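You operate a simulated robot arm through the tools that you are given. There is no shell and no other tool. Be economical: measure what you need, move in short steps, check, and stop when the job is done.

You are at the controls of a simulated robot arm. One attempt, no reset.

TASK
Put the keeper plate from the drain grid top on top of the tabbed card sheet. Then take the orange port plug and put it on top of the green rubbing block. Then take the white port plug and put it on the grey trolley top. Do these in the order given. Set down upright: orange port plug, white port plug.

Only the result counts: the job must be done as asked and must still hold three seconds after the hand-in. Knocking over, shifting, dropping, spilling or breaking anything else fails it.

THE ROBOT
A 7-joint arm with a vacuum gripper on a trunk, on a base that drives. Base frame: it is fixed to the floor where the robot stands at the start and does not move with it; the origin is under the middle of the robot, x ahead of it, y to its left, z up. Readings come in mm, degrees, newtons and seconds.
Its first joint turns from -166.0 to 166.0 degrees. Places, roughly: green rubbing block (10x6x5 cm) [800, 5900, 800]; grey trolley top [-2800, 5400, 800]; keeper plate (12x6x2 cm) [500, 100, 900]; orange port plug [500, 5250, 750]; tabbed card sheet [-4500, -250, 250]; white port plug [500, 5250, 750]. Payload 1.88 kg.
Tool frame: the origin (TCP) lies in the middle of the cups' lips, and z points out of the cups. The gripper has 1 cup of 32 mm across, covering 32 by 32 mm (tool x, y); the bellows give 14 mm. With the vacuum on, a cup seals on a smooth face that it is pressed against (1 to 4 N); it does not hold porous or soft things. The pull reaches 41 N.
Orientation is that of the tool frame in the base frame, as a unit quaternion [x, y, z, w]. With the cups facing straight down, the tool's x points along the base's -x, its y along +y and its z along -z.

THE INTERFACE
- The arm moves only by the tool drive_tool. Its argument "plan" is one flat list of numbers, 7 for each row, row after row: the shift along the base's x, y, z in mm, then the turn, a rotation vector about the base's x, y, z in degrees, then the vacuum: 1 switches it on, -1 off. In form: [x, y, z, wx, wy, wz, vac, x, y, z, wx, wy, wz, vac, ...]. A call has 1 to 20 rows; each row is the pose to reach, as a shift and turn from the pose commanded when the call began. Each row takes 0.2 s and may step no farther than 50 mm and 8.6 degrees from the row before; otherwise, or with a gripper value out of range, the whole call is refused. Where a pose cannot be reached the arm comes as near as it can. A force on the tool above 40 N (or 10 N above the force at the start of the call, whichever is more), or a blocked arm, ends the call early, and 0.2 s more pass. The pull builds up within a second once a cup has sealed. Time passes only in rows, and 0.2 s behind the last, so rows that repeat a pose give it time. The reply holds the time, the measured pose of the TCP, the force on the tool along the base axes and the pull of the vacuum, in the units named above and with some noise, with the torque about the TCP (base axes, N m) and any sound that the robot's microphone picked up.
- Cameras (640 x 400 px; columns grow to the right, rows downward): "scene" is now at [24, 141.9, 1485.1]; the picture's right is [-0.26, -0.97, 0.00], its down [-0.56, 0.15, -0.82] and it looks along [0.79, -0.21, -0.58] (base axes); focal length 253 px, centre (320, 200). "wrist" rides on the gripper at [82, 14, -216] in the tool frame; the picture's right is [-0.17, 0.99, 0.00], its down [-0.91, -0.15, -0.37] and it looks along [-0.37, -0.06, 0.93] (tool axes); focal length 243 px, centre (320, 200).
- snapshot(camera): a new picture of that camera. It takes no simulated time.
- slide_trunk(by): slides the trunk up (or, below 0, down) by that many mm; the arm and the scene camera ride with it, the base frame stays. It gives what a move gives, with no picture.
- base_move(legs): drives the robot by 1 to 6 legs, each [ahead, left, turn to the left] in mm, mm and degrees, along the robot's own axes; the way and the turn of a leg run together, so that a leg with both is an arc; at most 1500 mm and 180 degrees a leg. The arm and the cameras ride along, it lands a little off, and it stops where it bumps. It gives what a move gives.
- pan_tilt(pan, tilt): turns the head with the scene camera to pan (to the left, within 155 degrees either way) and tilt (down, from -29 to 69), counted from straight ahead of the robot. It gives what a move gives.
- probe_pixels(camera, pixels): for up to 12 pixels [column, row] of the newest picture of that camera ("zoom" is the newest enlarged one), the place [x, y, z] in the base frame of the surface seen there, good to about 3 mm. It takes no simulated time.
- close_up(camera, box): a new picture of the part [left, top, right, bottom] of that camera's present view, enlarged. It takes no simulated time.
- sign_off(): hands the job in; it is judged then, once.

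Work in short steps. Measure before you move; look again where a grasp or a placing could have gone wrong, and mend it. You have 110 turns and 98 pictures in all, those below and enlarged ones among them. Switch the vacuum off and draw the arm clear of the work before you hand the job in, unless the task says otherwise; then end with one line.

The tools are called as name(argument=value, ...) on one line, values as JSON. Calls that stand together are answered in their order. drive_tool: Moves the arm, as the interface text tells. Its arguments: {"type":"object","properties":{"plan":{"type":"array"}},"required":["plan"]} The other tools are called the same way: slide_trunk (by) slides the trunk up or down; base_move (legs) drives the base; pan_tilt (pan, tilt) turns the head that bears the scene camera; snapshot (camera) takes a picture; probe_pixels (camera, pixels) gives the place of the surface under pixels of a picture; close_up (camera, box) takes an enlarged picture of a part of a camera's view; sign_off () hands the job in.

At the start:

```text
t: 0.0
position: [546.5, -145.5, 1129.4]
tool_rot: [0.0, 1.0, 0.0, 0.0]
wrist_force: [0.0, 0.2, 0.7]
ft_torque: [0.0, -0.01, -0.04]
pull: 0.0
trunk travel left (down, up): [-425.0, 165.0]
robot x, y, heading: [1.0, 2.8, -0.2]
head pan, tilt: [-15.1, 35.2]
```

scene: 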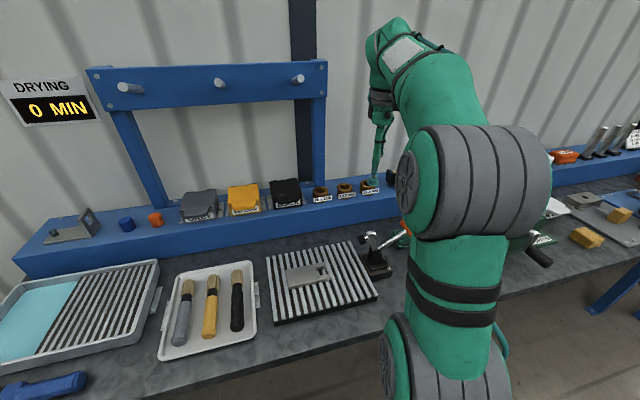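
wrist: 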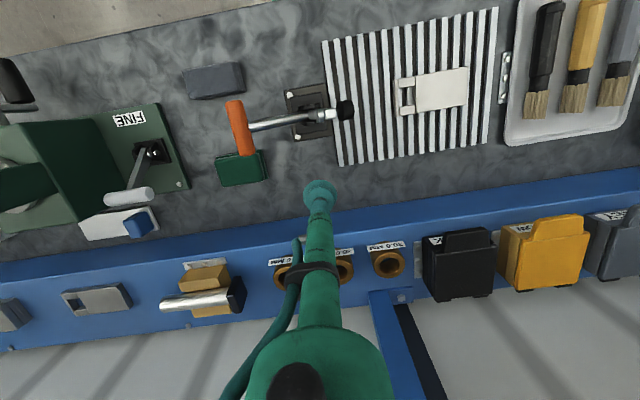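

The keeper plate lies on the drain grid at about scene (308,273), wrist (440,90). I probe its surface and surroundings.

probe_pixels(camera="wrist", pixels=[[440, 90], [462, 72], [462, 105], [422, 80], [422, 110], [405, 82], [405, 110], [408, 95], [380, 60], [350, 108]])

close_up(camera="wrist", box=[320, 20, 520, 150])

```text
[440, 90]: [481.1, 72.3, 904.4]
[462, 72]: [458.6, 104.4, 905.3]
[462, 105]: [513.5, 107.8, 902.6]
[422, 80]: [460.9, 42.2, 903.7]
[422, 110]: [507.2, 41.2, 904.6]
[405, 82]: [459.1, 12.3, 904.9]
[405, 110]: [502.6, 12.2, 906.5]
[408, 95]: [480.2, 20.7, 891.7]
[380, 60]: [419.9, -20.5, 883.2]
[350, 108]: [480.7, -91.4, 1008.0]
```

```text
3.08 times, centred on (420, 85) of wrist
```

zoom: 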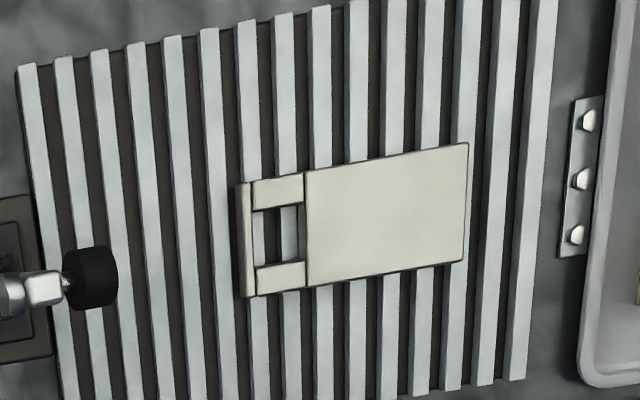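

The plate spans x 456–514, y about -5 to 112, with its solid face at z≈904. I go above (484, 64), then down to z≈930.

drive_tool(plan=[-12, 42, 0, 0, 0, 0, -1, -25, 84, 0, 0, 0, 0, -1, -38, 126, 0, 0, 0, 0, -1, -50, 168, 0, 0, 0, 0, -1, -62.5, 209, 0, 0, 0, 0, -1, -62.5, 209, -45, 0, 0, 0, -1, -62.5, 209, -90, 0, 0, 0, -1, -62.5, 209, -135, 0, 0, 0, -1, -62.5, 209, -175, 0, 0, 0, -1, -62.5, 209, -195, 0, 0, 0, -1, -62.5, 209, -195, 0, 0, 0, -1])

snapshot(camera="wrist")

```text
t: 2.4
position: [482.3, 64.0, 936.7]
tool_rot: [0.0, 1.0, 0.0, 0.0]
wrist_force: [0.1, -0.2, 0.4]
ft_torque: [-0.03, -0.01, -0.03]
pull: 0.1
trunk travel left (down, up): [-425.0, 165.0]
robot x, y, heading: [0.3, -0.3, 0.0]
head pan, tilt: [-15.1, 35.2]
```

```text
94 pictures are left
```

wrist: 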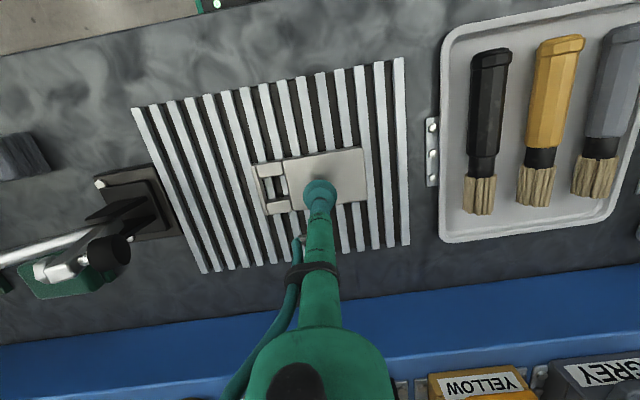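

The cup is centred over the solid part of the plate; I go down with the vacuum on to make light contact.

drive_tool(plan=[0, 0, -15, 0, 0, 0, 1, 0, 0, -25, 0, 0, 0, 1, 0, 0, -30, 0, 0, 0, 1, 0, 0, -33, 0, 0, 0, 1, 0, 0, -35, 0, 0, 0, 1, 0, 0, -35, 0, 0, 0, 1, 0, 0, -35, 0, 0, 0, 1, 0, 0, -35, 0, 0, 0, 1])

```text
t: 4.2
position: [483.4, 63.9, 901.7]
tool_rot: [0.0, 1.0, -0.001, 0.002]
wrist_force: [-1.6, -0.2, 21.1]
ft_torque: [-0.02, 0.04, -0.32]
pull: 40.5
trunk travel left (down, up): [-425.0, 165.0]
robot x, y, heading: [-1.4, -2.0, 0.1]
head pan, tilt: [-15.1, 35.2]
```

Sealed with full pull at 40.5. I lift straight up.

drive_tool(plan=[0, 0, 5, 0, 0, 0, 1, 0, 0, 15, 0, 0, 0, 1, 0, 0, 40, 0, 0, 0, 1, 0, 0, 80, 0, 0, 0, 1, 0, 0, 120, 0, 0, 0, 1, 0, 0, 160, 0, 0, 0, 1, 0, 0, 160, 0, 0, 0, 1, 0, 0, 160, 0, 0, 0, 1])

snapshot(camera="wrist")

pan_tilt(pan=150, tilt=25)

snapshot(camera="scene")

```text
t: 6.0
position: [487.0, 63.2, 1059.0]
tool_rot: [0.001, 1.0, 0.001, -0.001]
wrist_force: [0.9, -0.6, -6.8]
ft_torque: [0.04, -0.02, -0.05]
pull: 40.4
trunk travel left (down, up): [-425.0, 165.0]
robot x, y, heading: [-1.1, 3.2, 0.2]
head pan, tilt: [-15.1, 35.2]
```

```text
93 pictures are left
```

wrist: 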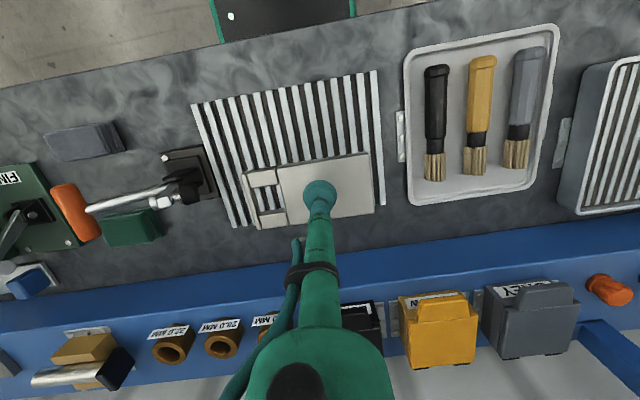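

```text
t: 8.5
position: [484.5, 63.6, 1059.0]
tool_rot: [0.0, 1.0, 0.0, 0.001]
wrist_force: [0.2, -0.2, -7.1]
ft_torque: [0.0, -0.01, 0.01]
pull: 40.2
trunk travel left (down, up): [-425.0, 165.0]
robot x, y, heading: [-2.8, -1.0, -0.1]
head pan, tilt: [150.0, 25.0]
```

```text
92 pictures are left
```

scene: 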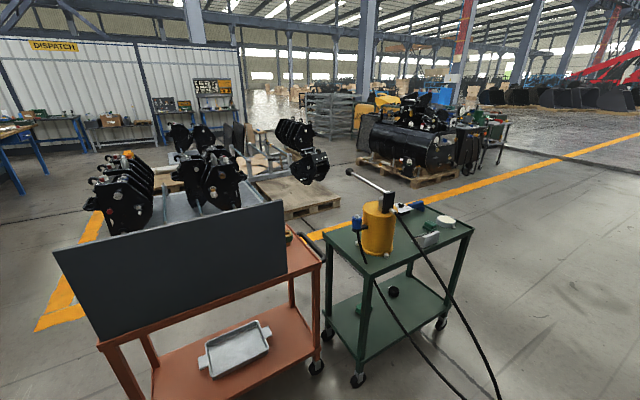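

Plate held with almost no torque (weight about 7 N). Behind-left there are trolleys; I look the other way round too.

probe_pixels(camera="scene", pixels=[[320, 370], [357, 382], [440, 325], [470, 225], [110, 350], [323, 262], [560, 350], [160, 145], [290, 210], [60, 300], [400, 205], [60, 220]])

pan_tilt(pan=-150, tilt=25)

snapshot(camera="scene")

```text
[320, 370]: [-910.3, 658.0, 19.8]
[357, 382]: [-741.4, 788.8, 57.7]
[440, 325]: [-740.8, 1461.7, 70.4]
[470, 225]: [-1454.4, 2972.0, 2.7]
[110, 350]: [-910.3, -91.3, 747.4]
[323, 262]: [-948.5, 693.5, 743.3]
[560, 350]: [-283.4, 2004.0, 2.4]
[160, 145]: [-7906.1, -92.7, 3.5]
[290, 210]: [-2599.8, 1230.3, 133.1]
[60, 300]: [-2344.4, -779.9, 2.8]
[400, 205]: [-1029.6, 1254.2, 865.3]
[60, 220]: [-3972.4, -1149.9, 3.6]
```

```text
t: 12.6
position: [485.1, 64.0, 1058.6]
tool_rot: [0.0, 1.0, 0.0, 0.0]
wrist_force: [0.6, 1.4, -6.0]
ft_torque: [0.02, -0.05, -0.01]
pull: 40.8
trunk travel left (down, up): [-425.0, 165.0]
robot x, y, heading: [1.2, -5.8, -0.1]
head pan, tilt: [-150.0, 25.0]
```

```text
91 pictures are left
```

scene: 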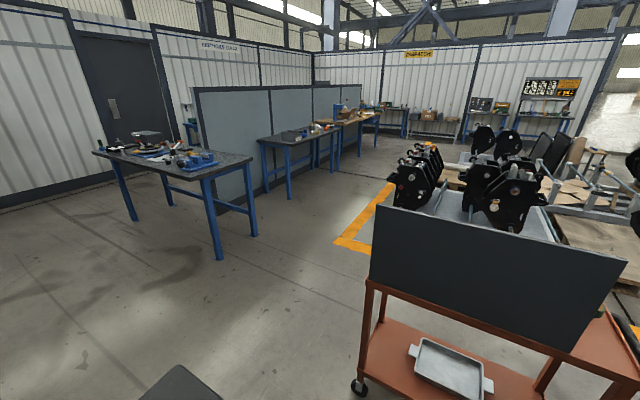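

The corridor to x≈-4500 seems to pass to the right of the red trolley. I probe obstacles and the pallet region.

probe_pixels(camera="scene", pixels=[[358, 388], [375, 280], [218, 255], [255, 233], [135, 218], [345, 240], [290, 197], [334, 170], [420, 190], [425, 150], [240, 160], [260, 345]])

close_up(camera="scene", box=[320, 100, 480, 260])

```text
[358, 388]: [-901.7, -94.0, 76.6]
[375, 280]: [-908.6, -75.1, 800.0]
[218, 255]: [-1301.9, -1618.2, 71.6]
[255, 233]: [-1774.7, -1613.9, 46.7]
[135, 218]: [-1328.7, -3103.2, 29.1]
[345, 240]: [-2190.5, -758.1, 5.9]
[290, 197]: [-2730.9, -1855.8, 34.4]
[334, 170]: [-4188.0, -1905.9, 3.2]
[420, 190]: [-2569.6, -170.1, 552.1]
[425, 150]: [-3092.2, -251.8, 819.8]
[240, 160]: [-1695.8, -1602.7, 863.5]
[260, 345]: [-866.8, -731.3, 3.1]
```

```text
2.50 times, centred on (400, 180) of scene
```

zoom: 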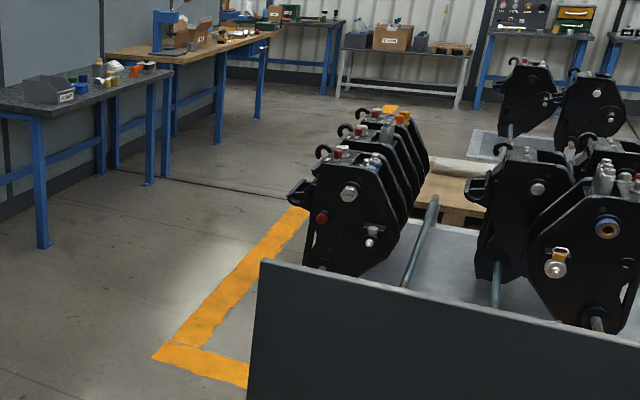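

Aisle between y≈-94 (trolley) and y≈-1600 (benches) is clear. I tuck and raise the arm a bit, then back off the bench and drive to the aisle, turning to face -x.

drive_tool(plan=[-20, -10, 30, 0, 0, 0, 1, -50, -20, 60, 0, 0, 0, 1, -80, -30, 80, 0, 0, 0, 1, -110, -40, 80, 0, 0, 0, 1, -110, -40, 80, 0, 0, 0, 1])

base_move(legs=[[-250, 0, 0], [0, -850, 0], [0, 0, -180]])

pan_tilt(pan=-15, tilt=25)

snapshot(camera="scene")

```text
t: 13.8
position: [376.5, 23.6, 1140.2]
tool_rot: [0.001, 1.0, 0.0, 0.0]
wrist_force: [-1.1, 0.3, -6.7]
ft_torque: [0.03, -0.05, -0.01]
pull: 40.5
trunk travel left (down, up): [-425.0, 165.0]
robot x, y, heading: [-1.7, 0.8, -0.3]
head pan, tilt: [-150.0, 25.0]
```

```text
t: 27.0
position: [-625.7, -910.7, 1139.7]
tool_rot: [0.999, 0.033, 0.0, -0.001]
wrist_force: [-0.5, -0.2, -7.1]
ft_torque: [-0.07, 0.03, 0.04]
pull: 40.5
trunk travel left (down, up): [-425.0, 165.0]
robot x, y, heading: [-254.4, -862.4, -176.2]
head pan, tilt: [-150.0, 25.0]
```

```text
t: 29.2
position: [-625.5, -910.0, 1139.2]
tool_rot: [0.999, 0.032, 0.0, 0.0]
wrist_force: [0.2, -0.1, -7.1]
ft_torque: [-0.04, -0.02, 0.0]
pull: 40.9
trunk travel left (down, up): [-425.0, 165.0]
robot x, y, heading: [-253.7, -861.8, -176.5]
head pan, tilt: [-15.0, 25.0]
```

```text
89 pictures are left
```

scene: 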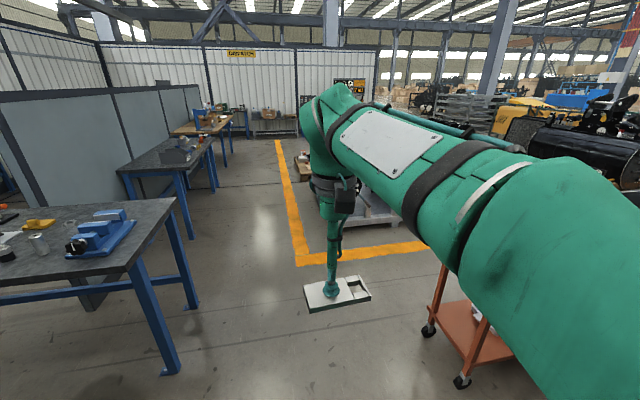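

The way is clear; I correct the heading and drive ahead about 2700 mm, then look.

base_move(legs=[[0, 0, -3.5], [1500, 100, 0], [1300, 0, 0]])

pan_tilt(pan=-45, tilt=30)

snapshot(camera="scene")

```text
refused: leg 2 is longer than a leg can be; nothing moved
```

```text
t: 30.1
position: [-626.5, -911.3, 1138.7]
tool_rot: [0.999, 0.032, 0.001, 0.0]
wrist_force: [0.8, -0.5, -7.0]
ft_torque: [-0.01, 0.01, 0.01]
pull: 41.1
trunk travel left (down, up): [-425.0, 165.0]
robot x, y, heading: [-250.2, -861.3, -176.3]
head pan, tilt: [-45.0, 30.0]
```

```text
88 pictures are left
```

scene: 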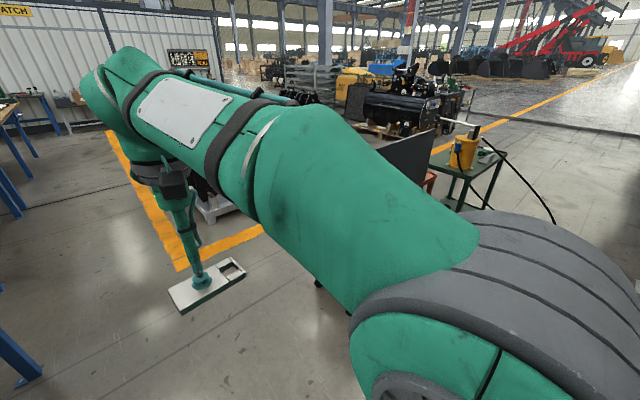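

The drive was refused only for leg length; I repeat it with shorter legs.

base_move(legs=[[0, 0, -3.5], [1400, 100, 0], [1400, 0, 0]])

snapshot(camera="scene")

snapshot(camera="wrist")

```text
t: 44.1
position: [-3413.0, -1040.3, 1139.4]
tool_rot: [1.0, 0.01, 0.0, 0.0]
wrist_force: [-0.1, 0.4, -6.1]
ft_torque: [-0.01, 0.02, -0.01]
pull: 40.5
trunk travel left (down, up): [-425.0, 165.0]
robot x, y, heading: [-3037.3, -1009.4, -179.0]
head pan, tilt: [-45.0, 30.0]
```

```text
87 pictures are left
```

scene: 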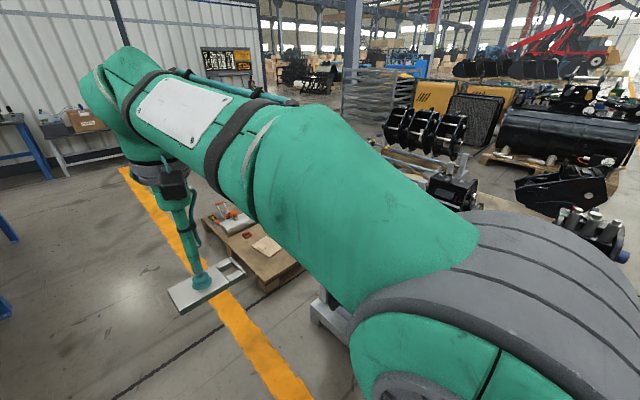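

```text
86 pictures are left
```

wrist: 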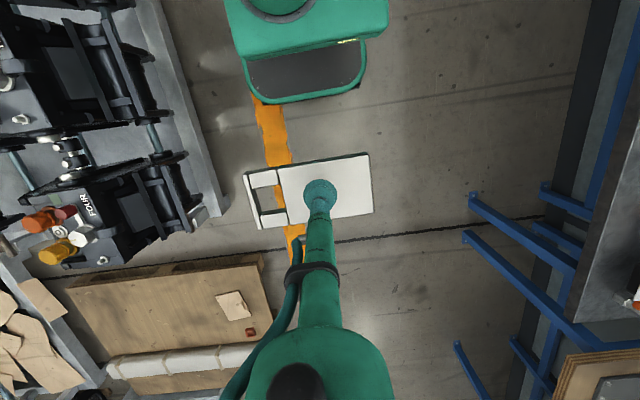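

The tabbed card sheet may be the beige sheet on the pallet at scene (267,245), or one of the pieces left in the wrist view. I zoom and probe.

close_up(camera="wrist", box=[0, 230, 290, 400])

probe_pixels(camera="wrist", pixels=[[233, 305], [216, 296], [240, 292], [250, 316], [228, 320], [180, 310], [75, 290], [265, 275], [190, 360], [20, 320], [250, 332]])

close_up(camera="scene", box=[190, 180, 320, 300])

```text
2.21 times, centred on (145, 315) of wrist
```

zoom: 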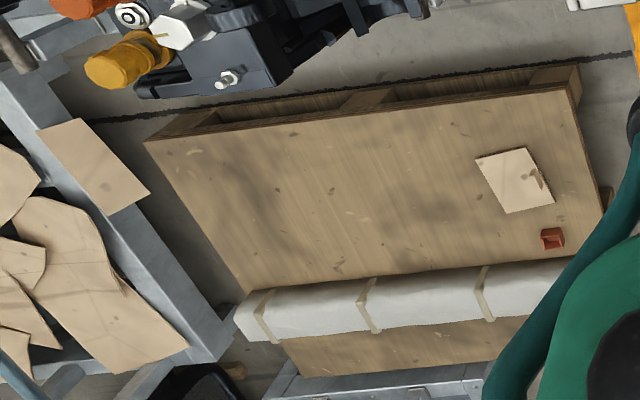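

```text
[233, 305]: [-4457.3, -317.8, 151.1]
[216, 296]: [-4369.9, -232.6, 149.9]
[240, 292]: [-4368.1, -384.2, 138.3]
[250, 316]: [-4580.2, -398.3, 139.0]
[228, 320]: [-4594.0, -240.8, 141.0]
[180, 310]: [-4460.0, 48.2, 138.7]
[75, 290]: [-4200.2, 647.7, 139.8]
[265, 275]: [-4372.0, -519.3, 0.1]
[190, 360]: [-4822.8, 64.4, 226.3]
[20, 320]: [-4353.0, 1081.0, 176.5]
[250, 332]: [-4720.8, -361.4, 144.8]
```

```text
3.33 times, centred on (255, 240) of scene
```

zoom: 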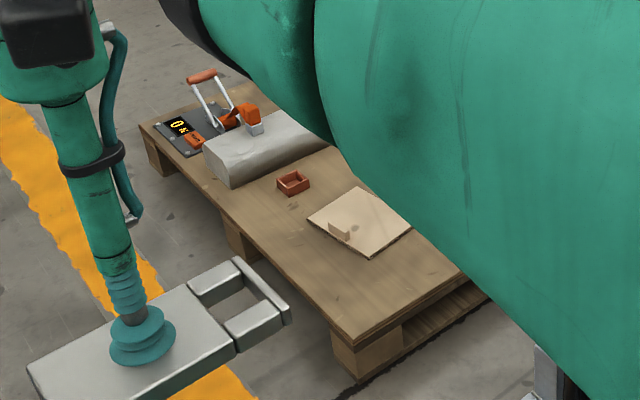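

The card sheet sits at about (-4478,-313) on the pallet, with a small tab standing on it. I drive alongside and turn to face it (+y).

base_move(legs=[[1440, 0, 0], [0, 0, -91]])

pan_tilt(pan=15, tilt=50)

snapshot(camera="scene")

snapshot(camera="wrist")

```text
t: 55.0
position: [-4493.3, -650.3, 1140.3]
tool_rot: [-0.705, 0.71, 0.0, 0.0]
wrist_force: [-0.2, -0.6, -6.0]
ft_torque: [0.02, 0.04, -0.02]
pull: 40.6
trunk travel left (down, up): [-425.0, 165.0]
robot x, y, heading: [-4471.6, -1026.2, 89.5]
head pan, tilt: [-45.0, 30.0]
```

```text
t: 56.4
position: [-4495.2, -650.6, 1139.1]
tool_rot: [-0.704, 0.71, 0.0, -0.001]
wrist_force: [-0.8, -0.2, -6.5]
ft_torque: [0.01, 0.02, 0.01]
pull: 40.7
trunk travel left (down, up): [-425.0, 165.0]
robot x, y, heading: [-4469.3, -1023.2, 89.6]
head pan, tilt: [15.0, 50.0]
```

```text
83 pictures are left
```

scene: 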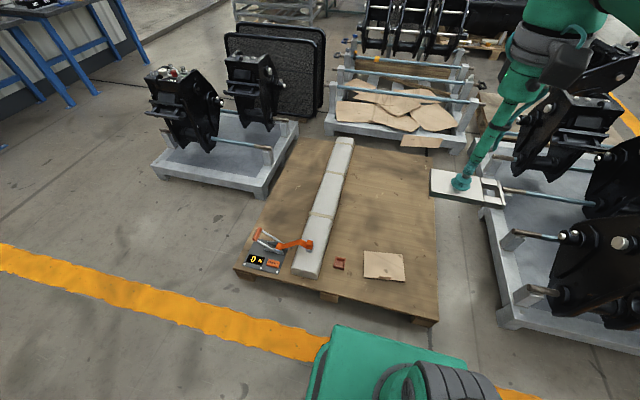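

```text
82 pictures are left
```

wrist: 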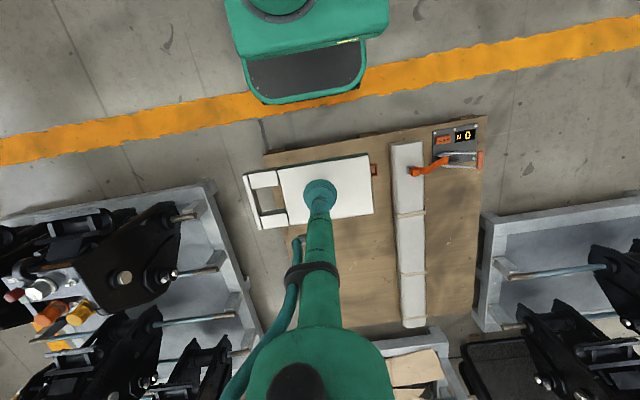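

The card is fully visible in the scene view at (383,265). I zoom in there to see the tab and measure.

close_up(camera="scene", box=[320, 225, 448, 305])

probe_pixels(camera="scene", pixels=[[366, 253], [401, 255], [404, 280], [364, 277], [385, 265], [390, 313], [420, 322], [235, 272], [339, 263], [328, 350], [420, 350]])

```text
5.00 times, centred on (384, 265) of scene
```

zoom: 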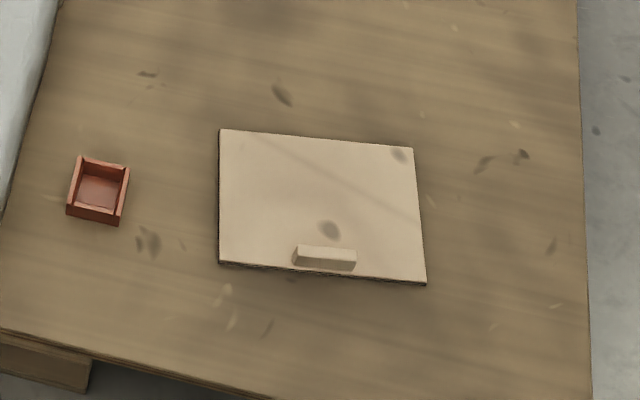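

```text
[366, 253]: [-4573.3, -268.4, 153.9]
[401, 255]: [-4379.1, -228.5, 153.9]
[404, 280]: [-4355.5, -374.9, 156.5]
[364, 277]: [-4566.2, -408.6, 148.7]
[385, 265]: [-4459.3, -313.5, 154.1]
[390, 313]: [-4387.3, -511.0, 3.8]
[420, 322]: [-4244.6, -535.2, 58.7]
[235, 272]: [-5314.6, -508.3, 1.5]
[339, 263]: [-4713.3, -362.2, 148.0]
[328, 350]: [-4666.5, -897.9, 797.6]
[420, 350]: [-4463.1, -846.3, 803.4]
```

I probe the tab and card edges in the zoom picture.

probe_pixels(camera="zoom", pixels=[[224, 134], [408, 152], [420, 280], [222, 258], [300, 249], [352, 253], [326, 262], [326, 240], [318, 205], [310, 160]])

```text
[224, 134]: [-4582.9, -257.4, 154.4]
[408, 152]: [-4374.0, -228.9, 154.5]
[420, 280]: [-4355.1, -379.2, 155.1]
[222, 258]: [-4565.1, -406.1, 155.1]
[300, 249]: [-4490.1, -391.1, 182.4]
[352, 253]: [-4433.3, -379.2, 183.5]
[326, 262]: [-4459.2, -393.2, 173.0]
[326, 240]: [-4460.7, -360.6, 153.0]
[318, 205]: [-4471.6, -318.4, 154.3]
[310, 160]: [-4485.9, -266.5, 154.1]
```

The free card area is centred near (-4474,-308), z 154.5, rotated +7.5°. I check how far the base front juts out before driving nearer.

probe_pixels(camera="wrist", pixels=[[300, 100], [360, 70], [310, 75], [255, 60], [270, 153], [300, 145], [330, 20]])

slide_trunk(by=-400)

```text
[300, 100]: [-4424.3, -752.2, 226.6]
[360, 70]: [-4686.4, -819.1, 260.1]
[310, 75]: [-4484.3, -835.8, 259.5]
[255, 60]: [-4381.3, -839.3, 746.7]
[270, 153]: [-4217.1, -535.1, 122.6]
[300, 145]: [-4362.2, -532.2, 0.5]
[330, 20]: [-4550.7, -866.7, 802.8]
```

```text
t: 60.2
position: [-4492.9, -651.5, 739.2]
tool_rot: [-0.705, 0.709, 0.0, 0.001]
wrist_force: [0.0, 0.2, -6.7]
ft_torque: [0.01, 0.08, 0.04]
pull: 40.7
trunk travel left (down, up): [-25.0, 565.0]
robot x, y, heading: [-4472.5, -1025.8, 89.6]
head pan, tilt: [15.0, 50.0]
```

Base front is ~280 mm ahead of the axis, pallet edge at y≈-535; I can drive 110 mm ahead safely.

base_move(legs=[[110, 0, 0]])

```text
t: 61.4
position: [-4492.6, -539.0, 738.1]
tool_rot: [-0.705, 0.709, 0.0, 0.0]
wrist_force: [0.0, 0.4, -6.4]
ft_torque: [0.04, 0.05, -0.03]
pull: 40.9
trunk travel left (down, up): [-25.0, 565.0]
robot x, y, heading: [-4472.6, -914.3, 89.6]
head pan, tilt: [15.0, 50.0]
```

I move over the card, turn +7.8°, and come down to z≈250.

drive_tool(plan=[2, 46, 0, 0, 0, 1.6, 1, 4, 92, 0, 0, 0, 3.2, 1, 6, 138, 0, 0, 0, 4.8, 1, 8, 184, 0, 0, 0, 6.4, 1, 9, 230, 0, 0, 0, 7.8, 1, 9, 230, -48, 0, 0, 7.8, 1, 9, 230, -96, 0, 0, 7.8, 1, 9, 230, -144, 0, 0, 7.8, 1, 9, 230, -192, 0, 0, 7.8, 1, 9, 230, -240, 0, 0, 7.8, 1, 9, 230, -288, 0, 0, 7.8, 1, 9, 230, -336, 0, 0, 7.8, 1, 9, 230, -384, 0, 0, 7.8, 1, 9, 230, -432, 0, 0, 7.8, 1, 9, 230, -475, 0, 0, 7.8, 1, 9, 230, -490, 0, 0, 7.8, 1, 9, 230, -490, 0, 0, 7.8, 1])

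snapshot(camera="wrist")

snapshot(camera="scene")

```text
t: 65.0
position: [-4483.2, -309.5, 247.3]
tool_rot: [0.751, -0.66, 0.0, 0.0]
wrist_force: [-0.5, -1.0, -6.1]
ft_torque: [-0.01, 0.05, 0.04]
pull: 40.6
trunk travel left (down, up): [-25.0, 565.0]
robot x, y, heading: [-4467.7, -915.6, 89.4]
head pan, tilt: [15.0, 50.0]
```

```text
80 pictures are left
```

wrist: 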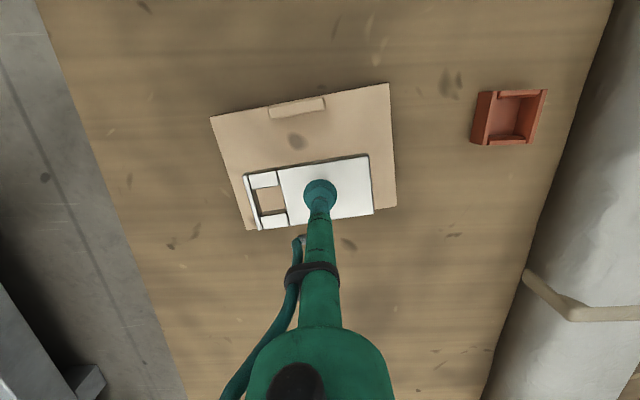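

```text
79 pictures are left
```

scene: 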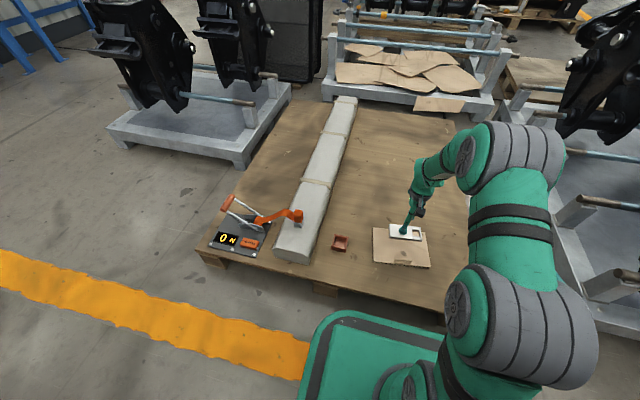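

Orientation matches; I probe card and plate corners in the wrist view to check the position.

probe_pixels(camera="wrist", pixels=[[368, 157], [372, 212], [261, 227], [246, 178], [386, 86], [393, 205], [214, 120], [324, 108], [300, 112], [240, 200], [300, 170]])

```text
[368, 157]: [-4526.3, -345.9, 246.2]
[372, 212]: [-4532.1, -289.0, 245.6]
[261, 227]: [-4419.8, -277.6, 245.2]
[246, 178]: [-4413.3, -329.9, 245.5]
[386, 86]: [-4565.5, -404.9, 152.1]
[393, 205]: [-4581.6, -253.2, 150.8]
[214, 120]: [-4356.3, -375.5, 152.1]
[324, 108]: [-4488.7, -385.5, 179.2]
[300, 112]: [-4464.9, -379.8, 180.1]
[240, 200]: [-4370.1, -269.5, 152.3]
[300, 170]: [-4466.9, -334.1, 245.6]
```

Plate centre projects to (-4473,-311), clear of the tab by ~20 mm. I lower till contact slowly.

drive_tool(plan=[0, 0, -30, 0, 0, 0, 1, 0, 0, -55, 0, 0, 0, 1, 0, 0, -64, 0, 0, 0, 1, 0, 0, -68, 0, 0, 0, 1, 0, 0, -70, 0, 0, 0, 1, 0, 0, -72, 0, 0, 0, 1, 0, 0, -72, 0, 0, 0, 1])

```text
t: 66.6
position: [-4484.2, -308.5, 177.4]
tool_rot: [0.751, -0.66, 0.0, 0.0]
wrist_force: [0.3, -0.3, -7.3]
ft_torque: [0.03, 0.05, 0.08]
pull: 40.7
trunk travel left (down, up): [-25.0, 565.0]
robot x, y, heading: [-4471.0, -920.3, 89.4]
head pan, tilt: [15.0, 50.0]
```

No contact yet; I go on in 1 mm steps.

drive_tool(plan=[0, 0, -1, 0, 0, 0, 1, 0, 0, -2, 0, 0, 0, 1, 0, 0, -3, 0, 0, 0, 1, 0, 0, -3, 0, 0, 0, 1])

```text
t: 67.6
position: [-4485.2, -308.2, 174.6]
tool_rot: [0.751, -0.66, 0.0, 0.001]
wrist_force: [-0.1, 0.1, -6.4]
ft_torque: [0.01, 0.04, -0.01]
pull: 41.0
trunk travel left (down, up): [-25.0, 565.0]
robot x, y, heading: [-4474.1, -914.3, 89.5]
head pan, tilt: [15.0, 50.0]
```

drive_tool(plan=[0, 0, -1, 0, 0, 0, 1, 0, 0, -2, 0, 0, 0, 1, 0, 0, -3, 0, 0, 0, 1, 0, 0, -3, 0, 0, 0, 1])

```text
t: 68.6
position: [-4485.4, -309.6, 169.5]
tool_rot: [0.752, -0.66, 0.001, 0.0]
wrist_force: [-0.6, -0.6, -7.4]
ft_torque: [0.01, 0.07, 0.01]
pull: 41.0
trunk travel left (down, up): [-25.0, 565.0]
robot x, y, heading: [-4469.0, -919.4, 89.8]
head pan, tilt: [15.0, 50.0]
```

Still hanging (force -7 N). I continue downward gently.

drive_tool(plan=[0, 0, -1, 0, 0, 0, 1, 0, 0, -2, 0, 0, 0, 1, 0, 0, -2, 0, 0, 0, 1])

snapshot(camera="wrist")

```text
t: 69.4
position: [-4483.7, -308.1, 170.1]
tool_rot: [0.751, -0.66, 0.0, 0.001]
wrist_force: [0.0, 1.0, -6.0]
ft_torque: [0.0, 0.05, 0.0]
pull: 40.6
trunk travel left (down, up): [-25.0, 565.0]
robot x, y, heading: [-4472.9, -914.6, 89.5]
head pan, tilt: [15.0, 50.0]
```

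```text
78 pictures are left
```

wrist: 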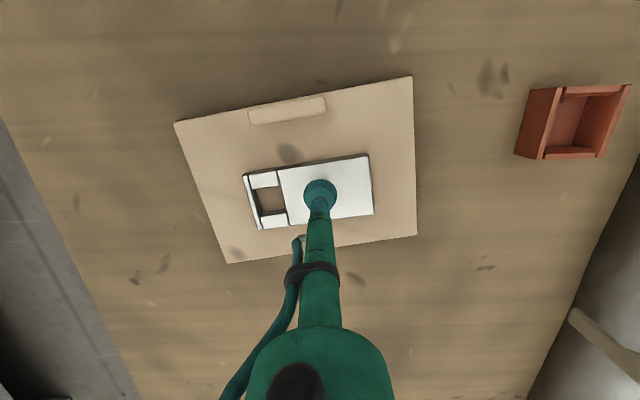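

Position looks good. I keep lowering by 1 mm rows.

drive_tool(plan=[0, 0, -1, 0, 0, 0, 1, 0, 0, -2, 0, 0, 0, 1, 0, 0, -3, 0, 0, 0, 1, 0, 0, -4, 0, 0, 0, 1, 0, 0, -4, 0, 0, 0, 1])

```text
t: 70.6
position: [-4483.3, -308.3, 165.9]
tool_rot: [0.752, -0.659, 0.0, 0.0]
wrist_force: [-3.0, -3.8, 9.4]
ft_torque: [-0.13, -0.27, -0.16]
pull: 40.6
trunk travel left (down, up): [-25.0, 565.0]
robot x, y, heading: [-4471.5, -918.2, 89.6]
head pan, tilt: [15.0, 50.0]
```

Contact now (force +9 N). I release the vacuum, wait, then rise slowly.

drive_tool(plan=[0, 0, 0, 0, 0, 0, -1, 0, 0, 0, 0, 0, 0, -1, 0, 0, 0, 0, 0, 0, -1, 0, 0, 0, 0, 0, 0, -1, 0, 0, 0, 0, 0, 0, -1])

drive_tool(plan=[0, 0, 4, 0, 0, 0, -1, 0, 0, 10, 0, 0, 0, -1, 0, 0, 25, 0, 0, 0, -1, 0, 0, 60, 0, 0, 0, -1, 0, 0, 100, 0, 0, 0, -1, 0, 0, 145, 0, 0, 0, -1, 0, 0, 190, 0, 0, 0, -1])

snapshot(camera="wrist")

```text
t: 71.8
position: [-4483.5, -310.0, 164.9]
tool_rot: [0.751, -0.66, 0.001, 0.0]
wrist_force: [-0.2, 1.1, 0.9]
ft_torque: [0.0, 0.0, 0.02]
pull: 0.0
trunk travel left (down, up): [-25.0, 565.0]
robot x, y, heading: [-4474.5, -914.6, 89.4]
head pan, tilt: [15.0, 50.0]
```

```text
t: 73.4
position: [-4485.9, -309.8, 353.9]
tool_rot: [0.751, -0.66, 0.0, 0.001]
wrist_force: [0.2, 0.4, -0.5]
ft_torque: [0.01, -0.02, -0.03]
pull: 0.1
trunk travel left (down, up): [-25.0, 565.0]
robot x, y, heading: [-4473.0, -915.8, 89.4]
head pan, tilt: [15.0, 50.0]
```

```text
77 pictures are left
```

wrist: 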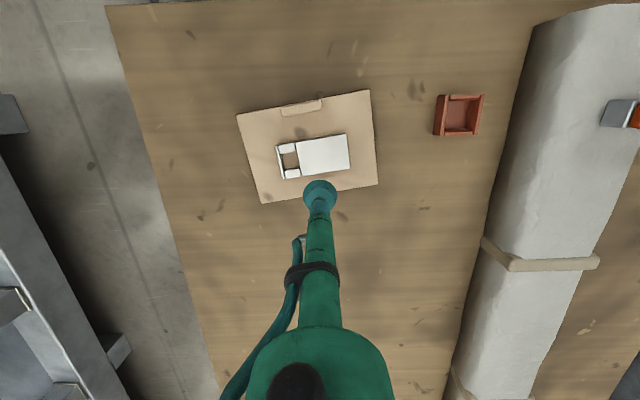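

Plate rests well on the card. I raise and tuck the arm, raise the trunk, and back away.

drive_tool(plan=[0, 0, 48, 0, 0, 0, -1, 0, 0, 96, 0, 0, 0, -1, 0, 0, 144, 0, 0, 0, -1, 0, 0, 192, 0, 0, 0, -1, 0, 0, 240, 0, 0, 0, -1, 0, 0, 288, 0, 0, 0, -1, 0, 0, 336, 0, 0, 0, -1, 0, 0, 384, 0, 0, 0, -1, 0, -48, 384, 0, 0, -2, -1, 0, -96, 384, 0, 0, -4, -1, 0, -144, 384, 0, 0, -6, -1, 0, -192, 384, 0, 0, -7.8, -1, 0, -230, 384, 0, 0, -7.8, -1])

slide_trunk(by=400)

base_move(legs=[[-110, 0, 0], [0, 0, -90]])

pan_tilt(pan=35, tilt=15)

snapshot(camera="scene")

```text
t: 76.2
position: [-4484.7, -541.1, 737.6]
tool_rot: [-0.705, 0.71, 0.0, -0.001]
wrist_force: [-0.7, 0.3, -1.0]
ft_torque: [-0.11, 0.01, 0.02]
pull: 0.0
trunk travel left (down, up): [-25.0, 565.0]
robot x, y, heading: [-4470.2, -918.2, 89.5]
head pan, tilt: [15.0, 50.0]
```

```text
t: 80.0
position: [-4485.9, -540.2, 1136.8]
tool_rot: [-0.705, 0.709, 0.0, 0.0]
wrist_force: [0.5, -0.3, -0.3]
ft_torque: [0.01, 0.03, -0.02]
pull: 0.1
trunk travel left (down, up): [-425.0, 165.0]
robot x, y, heading: [-4471.5, -910.9, 89.7]
head pan, tilt: [15.0, 50.0]
```

```text
t: 85.1
position: [-4097.3, -1019.9, 1138.1]
tool_rot: [0.012, 1.0, 0.0, 0.0]
wrist_force: [-0.2, 0.0, -0.2]
ft_torque: [0.0, -0.02, 0.0]
pull: 0.0
trunk travel left (down, up): [-425.0, 165.0]
robot x, y, heading: [-4472.7, -1030.4, -1.4]
head pan, tilt: [15.0, 50.0]
```

```text
t: 86.1
position: [-4096.9, -1021.6, 1138.6]
tool_rot: [0.012, 1.0, 0.0, 0.0]
wrist_force: [0.6, 0.6, -0.4]
ft_torque: [-0.01, 0.01, 0.02]
pull: 0.0
trunk travel left (down, up): [-425.0, 165.0]
robot x, y, heading: [-4471.9, -1031.9, -1.4]
head pan, tilt: [35.0, 15.0]
```

```text
76 pictures are left
```

scene: 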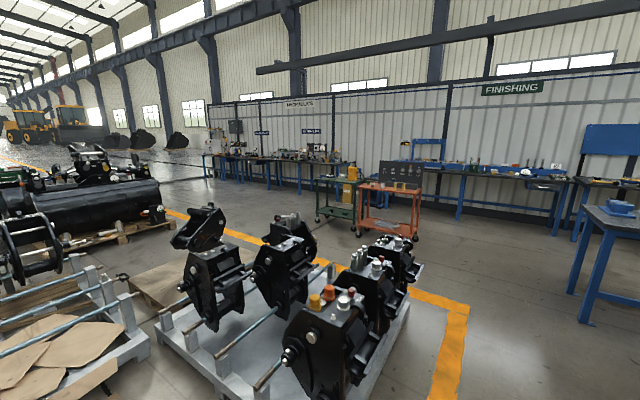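

The way east is open. I drive back along y≈-1020 to x≈-250, then turn to face +y up the aisle by the benches.

base_move(legs=[[0, 0, 1.4], [1400, 0, 0], [1400, 0, 0], [1400, 0, 0], [0, 0, 90]])

pan_tilt(pan=20, tilt=20)

snapshot(camera="scene")

```text
t: 110.6
position: [-249.9, -608.9, 1138.3]
tool_rot: [0.711, -0.704, 0.0, -0.001]
wrist_force: [-0.3, -0.6, -0.1]
ft_torque: [0.0, 0.01, 0.01]
pull: 0.0
trunk travel left (down, up): [-425.0, 165.0]
robot x, y, heading: [-228.8, -984.5, 90.4]
head pan, tilt: [35.0, 15.0]
```

```text
t: 111.3
position: [-249.6, -608.3, 1138.1]
tool_rot: [0.71, -0.704, 0.0, 0.0]
wrist_force: [0.3, -1.2, 0.5]
ft_torque: [0.02, -0.02, 0.02]
pull: 0.1
trunk travel left (down, up): [-425.0, 165.0]
robot x, y, heading: [-232.4, -982.4, 90.7]
head pan, tilt: [20.0, 20.0]
```

```text
75 pictures are left
```

scene: 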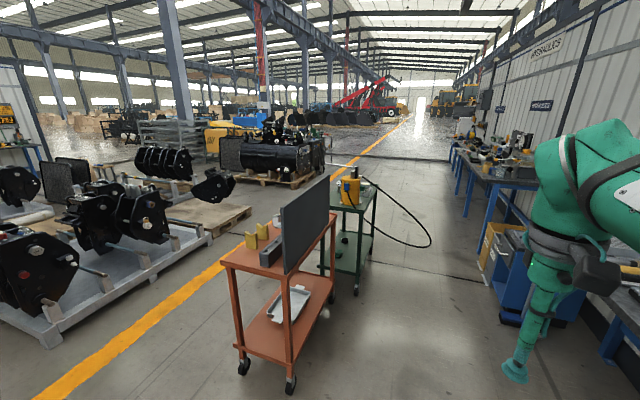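

The aisle ahead has a hose at (430,240) and cabinets at right (500,280). I probe the passage width.

probe_pixels(camera="scene", pixels=[[430, 245], [422, 225], [400, 195], [290, 382], [334, 305], [357, 292], [500, 320], [485, 265], [510, 235], [465, 210], [610, 355], [440, 200]])

close_up(camera="scene", box=[320, 120, 560, 330])

```text
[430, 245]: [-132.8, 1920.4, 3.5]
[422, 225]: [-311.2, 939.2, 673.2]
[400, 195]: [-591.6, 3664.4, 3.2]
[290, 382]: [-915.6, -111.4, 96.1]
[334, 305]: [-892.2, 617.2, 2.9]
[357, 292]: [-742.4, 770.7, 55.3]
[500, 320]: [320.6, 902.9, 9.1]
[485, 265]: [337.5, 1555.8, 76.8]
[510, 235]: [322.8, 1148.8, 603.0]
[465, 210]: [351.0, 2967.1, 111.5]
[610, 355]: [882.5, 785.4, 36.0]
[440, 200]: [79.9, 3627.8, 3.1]
```

```text
1.90 times, centred on (440, 225) of scene
```

zoom: 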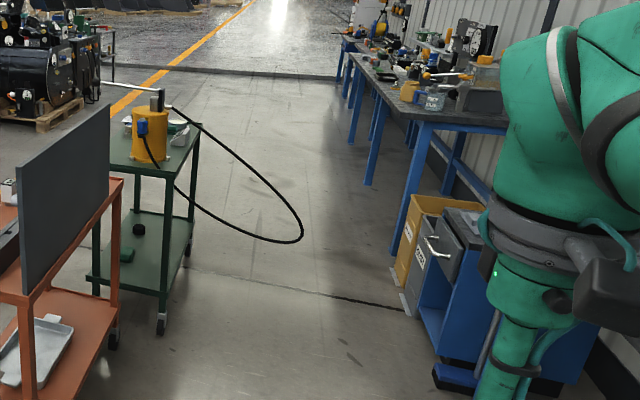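

The hose loop hangs into the aisle; I probe its extent and other bounds.

probe_pixels(camera="zoom", pixels=[[302, 234], [299, 215], [275, 240], [265, 178], [230, 150], [225, 222], [301, 228], [415, 315], [395, 278], [440, 385], [398, 255], [183, 190]])

snapshot(camera="wrist")

pan_tilt(pan=60, tilt=25)

snapshot(camera="scene")

```text
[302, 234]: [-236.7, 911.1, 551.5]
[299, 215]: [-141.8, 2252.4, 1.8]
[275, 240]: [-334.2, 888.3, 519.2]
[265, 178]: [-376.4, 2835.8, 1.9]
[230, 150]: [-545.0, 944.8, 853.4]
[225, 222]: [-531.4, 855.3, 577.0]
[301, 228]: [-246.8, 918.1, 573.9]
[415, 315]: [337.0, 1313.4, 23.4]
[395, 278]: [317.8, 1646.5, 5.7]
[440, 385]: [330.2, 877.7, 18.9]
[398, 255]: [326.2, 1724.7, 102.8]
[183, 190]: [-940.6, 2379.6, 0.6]
```

```text
73 pictures are left
```

wrist: 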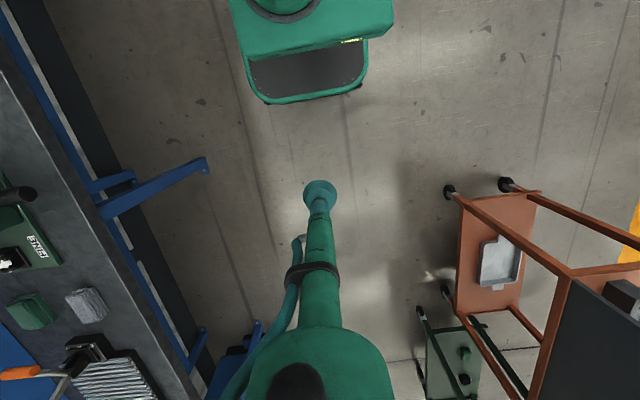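

```text
t: 112.4
position: [-248.8, -609.1, 1138.1]
tool_rot: [0.711, -0.703, 0.001, 0.0]
wrist_force: [-0.1, -0.2, -0.7]
ft_torque: [0.01, -0.03, 0.01]
pull: 0.1
trunk travel left (down, up): [-425.0, 165.0]
robot x, y, heading: [-227.1, -981.8, 90.5]
head pan, tilt: [60.0, 25.0]
```

```text
72 pictures are left
```

scene: 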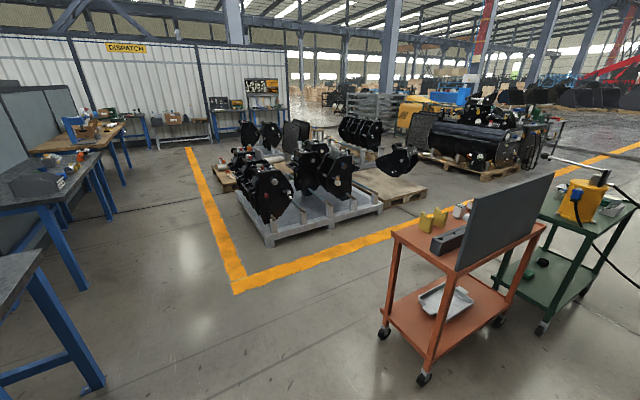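

The hose leaves only ~550 mm. I check the route west of the trolleys instead.

probe_pixels(camera="scene", pixels=[[384, 333], [395, 235], [424, 378], [462, 215], [240, 290], [272, 243], [383, 207], [405, 200], [495, 280], [525, 168], [430, 205], [600, 160]])

close_up(camera="scene", box=[340, 100, 640, 290])

```text
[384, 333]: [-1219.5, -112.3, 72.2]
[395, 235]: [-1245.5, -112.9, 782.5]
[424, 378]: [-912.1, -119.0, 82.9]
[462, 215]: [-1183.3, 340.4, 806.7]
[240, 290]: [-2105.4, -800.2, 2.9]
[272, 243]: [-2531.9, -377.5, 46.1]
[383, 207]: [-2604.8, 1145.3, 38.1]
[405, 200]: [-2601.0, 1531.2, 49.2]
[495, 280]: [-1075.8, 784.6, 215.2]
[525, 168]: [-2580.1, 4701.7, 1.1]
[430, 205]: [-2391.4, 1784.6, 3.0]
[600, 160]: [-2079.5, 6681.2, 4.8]
```

```text
2.11 times, centred on (490, 195) of scene
```

zoom: 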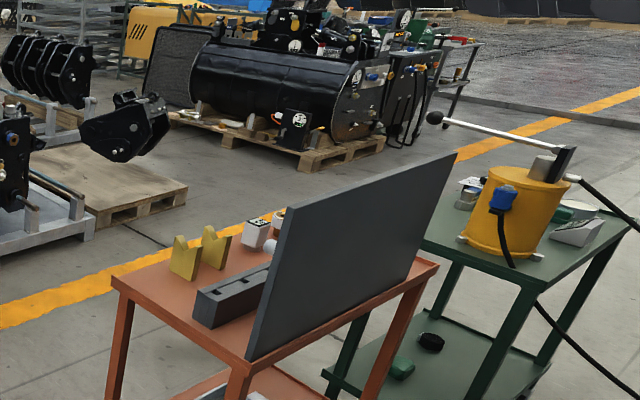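

West route: trolley edge x≈-1250, racks x≈-2530, so x=-1850 is a comfortable lane. I strafe left 1600 and drive ahead.

base_move(legs=[[0, 1400, 0], [0, 210, -0.5], [1400, 0, 0], [1300, 0, 0]])

pan_tilt(pan=20, tilt=20)

snapshot(camera="scene")

```text
t: 133.4
position: [-1908.0, 2063.5, 1138.4]
tool_rot: [0.709, -0.705, 0.0, 0.001]
wrist_force: [-0.6, 0.1, 0.5]
ft_torque: [-0.02, 0.02, 0.0]
pull: 0.1
trunk travel left (down, up): [-425.0, 165.0]
robot x, y, heading: [-1894.4, 1691.0, 90.2]
head pan, tilt: [60.0, 25.0]
```

```text
t: 134.5
position: [-1910.2, 2062.6, 1138.5]
tool_rot: [0.709, -0.705, 0.0, 0.0]
wrist_force: [-0.2, -0.3, 0.1]
ft_torque: [-0.03, 0.0, -0.01]
pull: 0.1
trunk travel left (down, up): [-425.0, 165.0]
robot x, y, heading: [-1888.4, 1691.8, 90.4]
head pan, tilt: [20.0, 20.0]
```

```text
70 pictures are left
```

scene: 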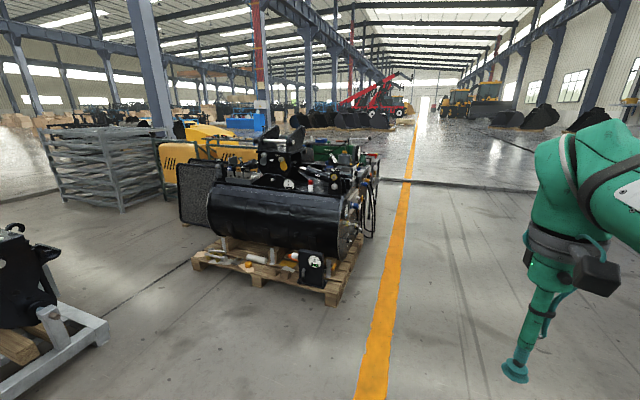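

Pallets lie left of the orange line. I look toward the hydraulics bench on the right to plan the way.

pan_tilt(pan=-50, tilt=20)

snapshot(camera="scene")

```text
t: 135.9
position: [-1909.3, 2064.0, 1138.1]
tool_rot: [0.709, -0.705, 0.0, 0.0]
wrist_force: [0.0, 0.7, 0.4]
ft_torque: [0.01, 0.01, 0.03]
pull: 0.1
trunk travel left (down, up): [-425.0, 165.0]
robot x, y, heading: [-1891.0, 1683.9, 90.5]
head pan, tilt: [-50.0, 20.0]
```

```text
69 pictures are left
```

scene: 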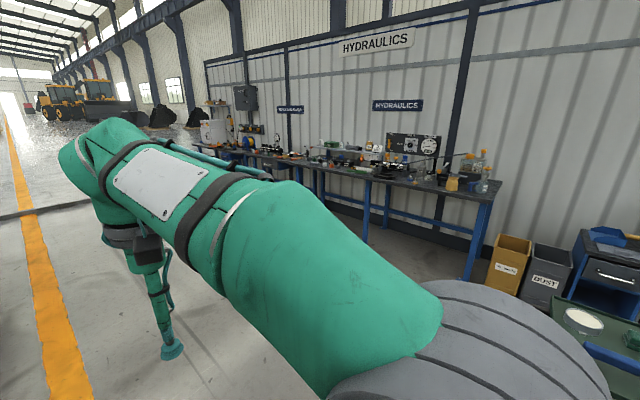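

Open floor to the bench. I drive diagonally to about (-400, 5100) and turn to face the bench.

base_move(legs=[[1138, -480, 0], [1138, -480, 0], [1138, -480, 0], [0, 0, -90]])

pan_tilt(pan=20, tilt=30)

snapshot(camera="scene")

snapshot(camera="wrist")

```text
t: 157.5
position: [-125.9, 5103.0, 1137.6]
tool_rot: [-0.007, 1.0, -0.001, -0.001]
wrist_force: [-0.1, 0.4, 0.8]
ft_torque: [-0.02, -0.02, -0.02]
pull: 0.1
trunk travel left (down, up): [-425.0, 165.0]
robot x, y, heading: [-501.5, 5078.8, 0.6]
head pan, tilt: [-50.0, 20.0]
```

```text
t: 158.9
position: [-127.2, 5103.1, 1137.5]
tool_rot: [-0.007, 1.0, 0.0, 0.0]
wrist_force: [-0.5, 0.7, 0.0]
ft_torque: [0.02, -0.03, 0.01]
pull: 0.0
trunk travel left (down, up): [-425.0, 165.0]
robot x, y, heading: [-503.1, 5081.3, 1.0]
head pan, tilt: [20.0, 30.0]
```

```text
68 pictures are left
```

scene: 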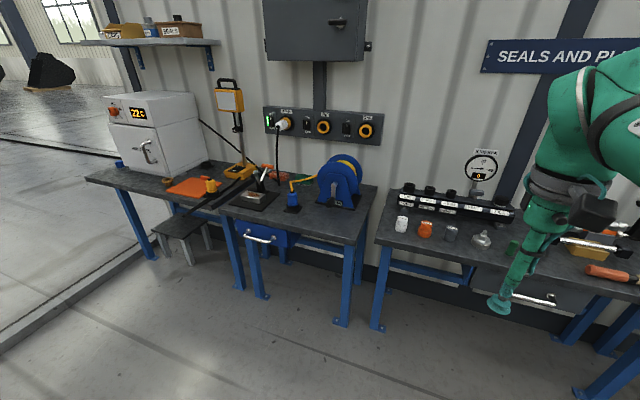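

```text
67 pictures are left
```

wrist: 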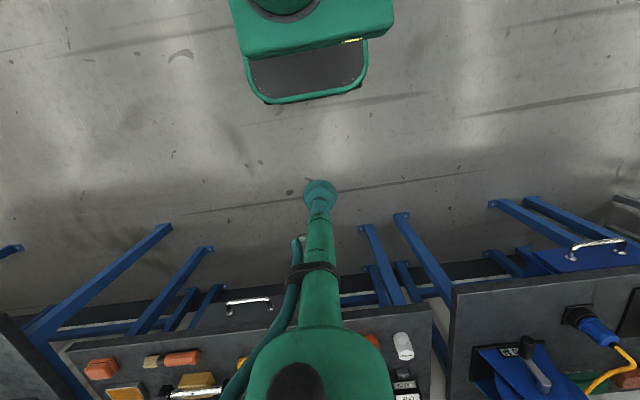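

Plugs: white at scene (402,222), orange (425,229), then grey, silver, green. I zoom and probe, and look at the block area left (y≈5900).

close_up(camera="scene", box=[370, 140, 530, 270])

probe_pixels(camera="scene", pixels=[[402, 220], [425, 224], [450, 228], [400, 245], [382, 240], [290, 180], [235, 215], [250, 205], [120, 190], [340, 230], [385, 326], [340, 322]])

close_up(camera="scene", box=[150, 120, 390, 270])

```text
3.08 times, centred on (450, 205) of scene
```

zoom: 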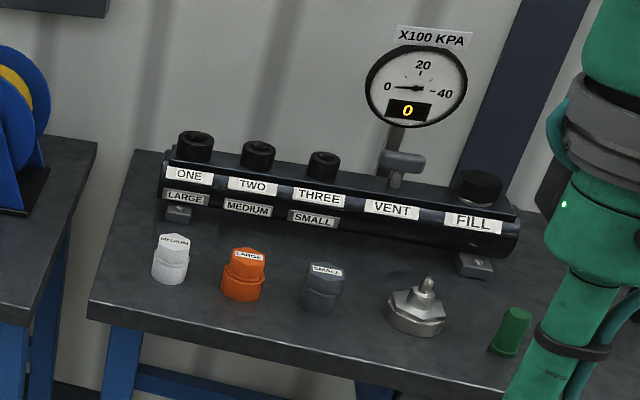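

```text
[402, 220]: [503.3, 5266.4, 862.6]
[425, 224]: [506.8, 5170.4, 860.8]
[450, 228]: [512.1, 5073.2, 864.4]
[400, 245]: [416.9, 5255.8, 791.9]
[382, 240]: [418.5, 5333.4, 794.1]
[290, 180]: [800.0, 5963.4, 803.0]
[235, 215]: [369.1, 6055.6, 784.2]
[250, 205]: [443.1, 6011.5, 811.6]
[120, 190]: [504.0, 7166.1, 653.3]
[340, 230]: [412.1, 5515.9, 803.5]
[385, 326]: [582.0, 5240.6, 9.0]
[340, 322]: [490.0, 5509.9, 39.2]
```

```text
2.67 times, centred on (270, 195) of scene
```

zoom: 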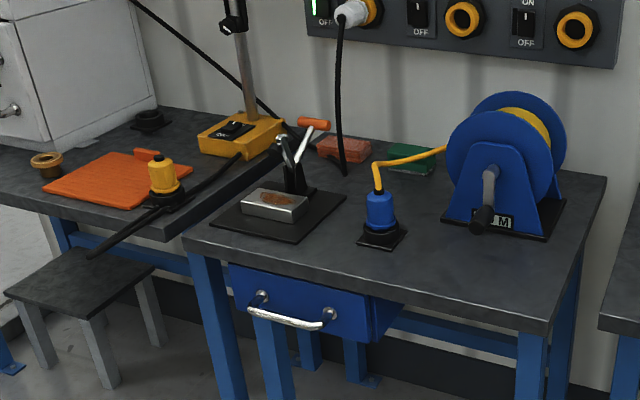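

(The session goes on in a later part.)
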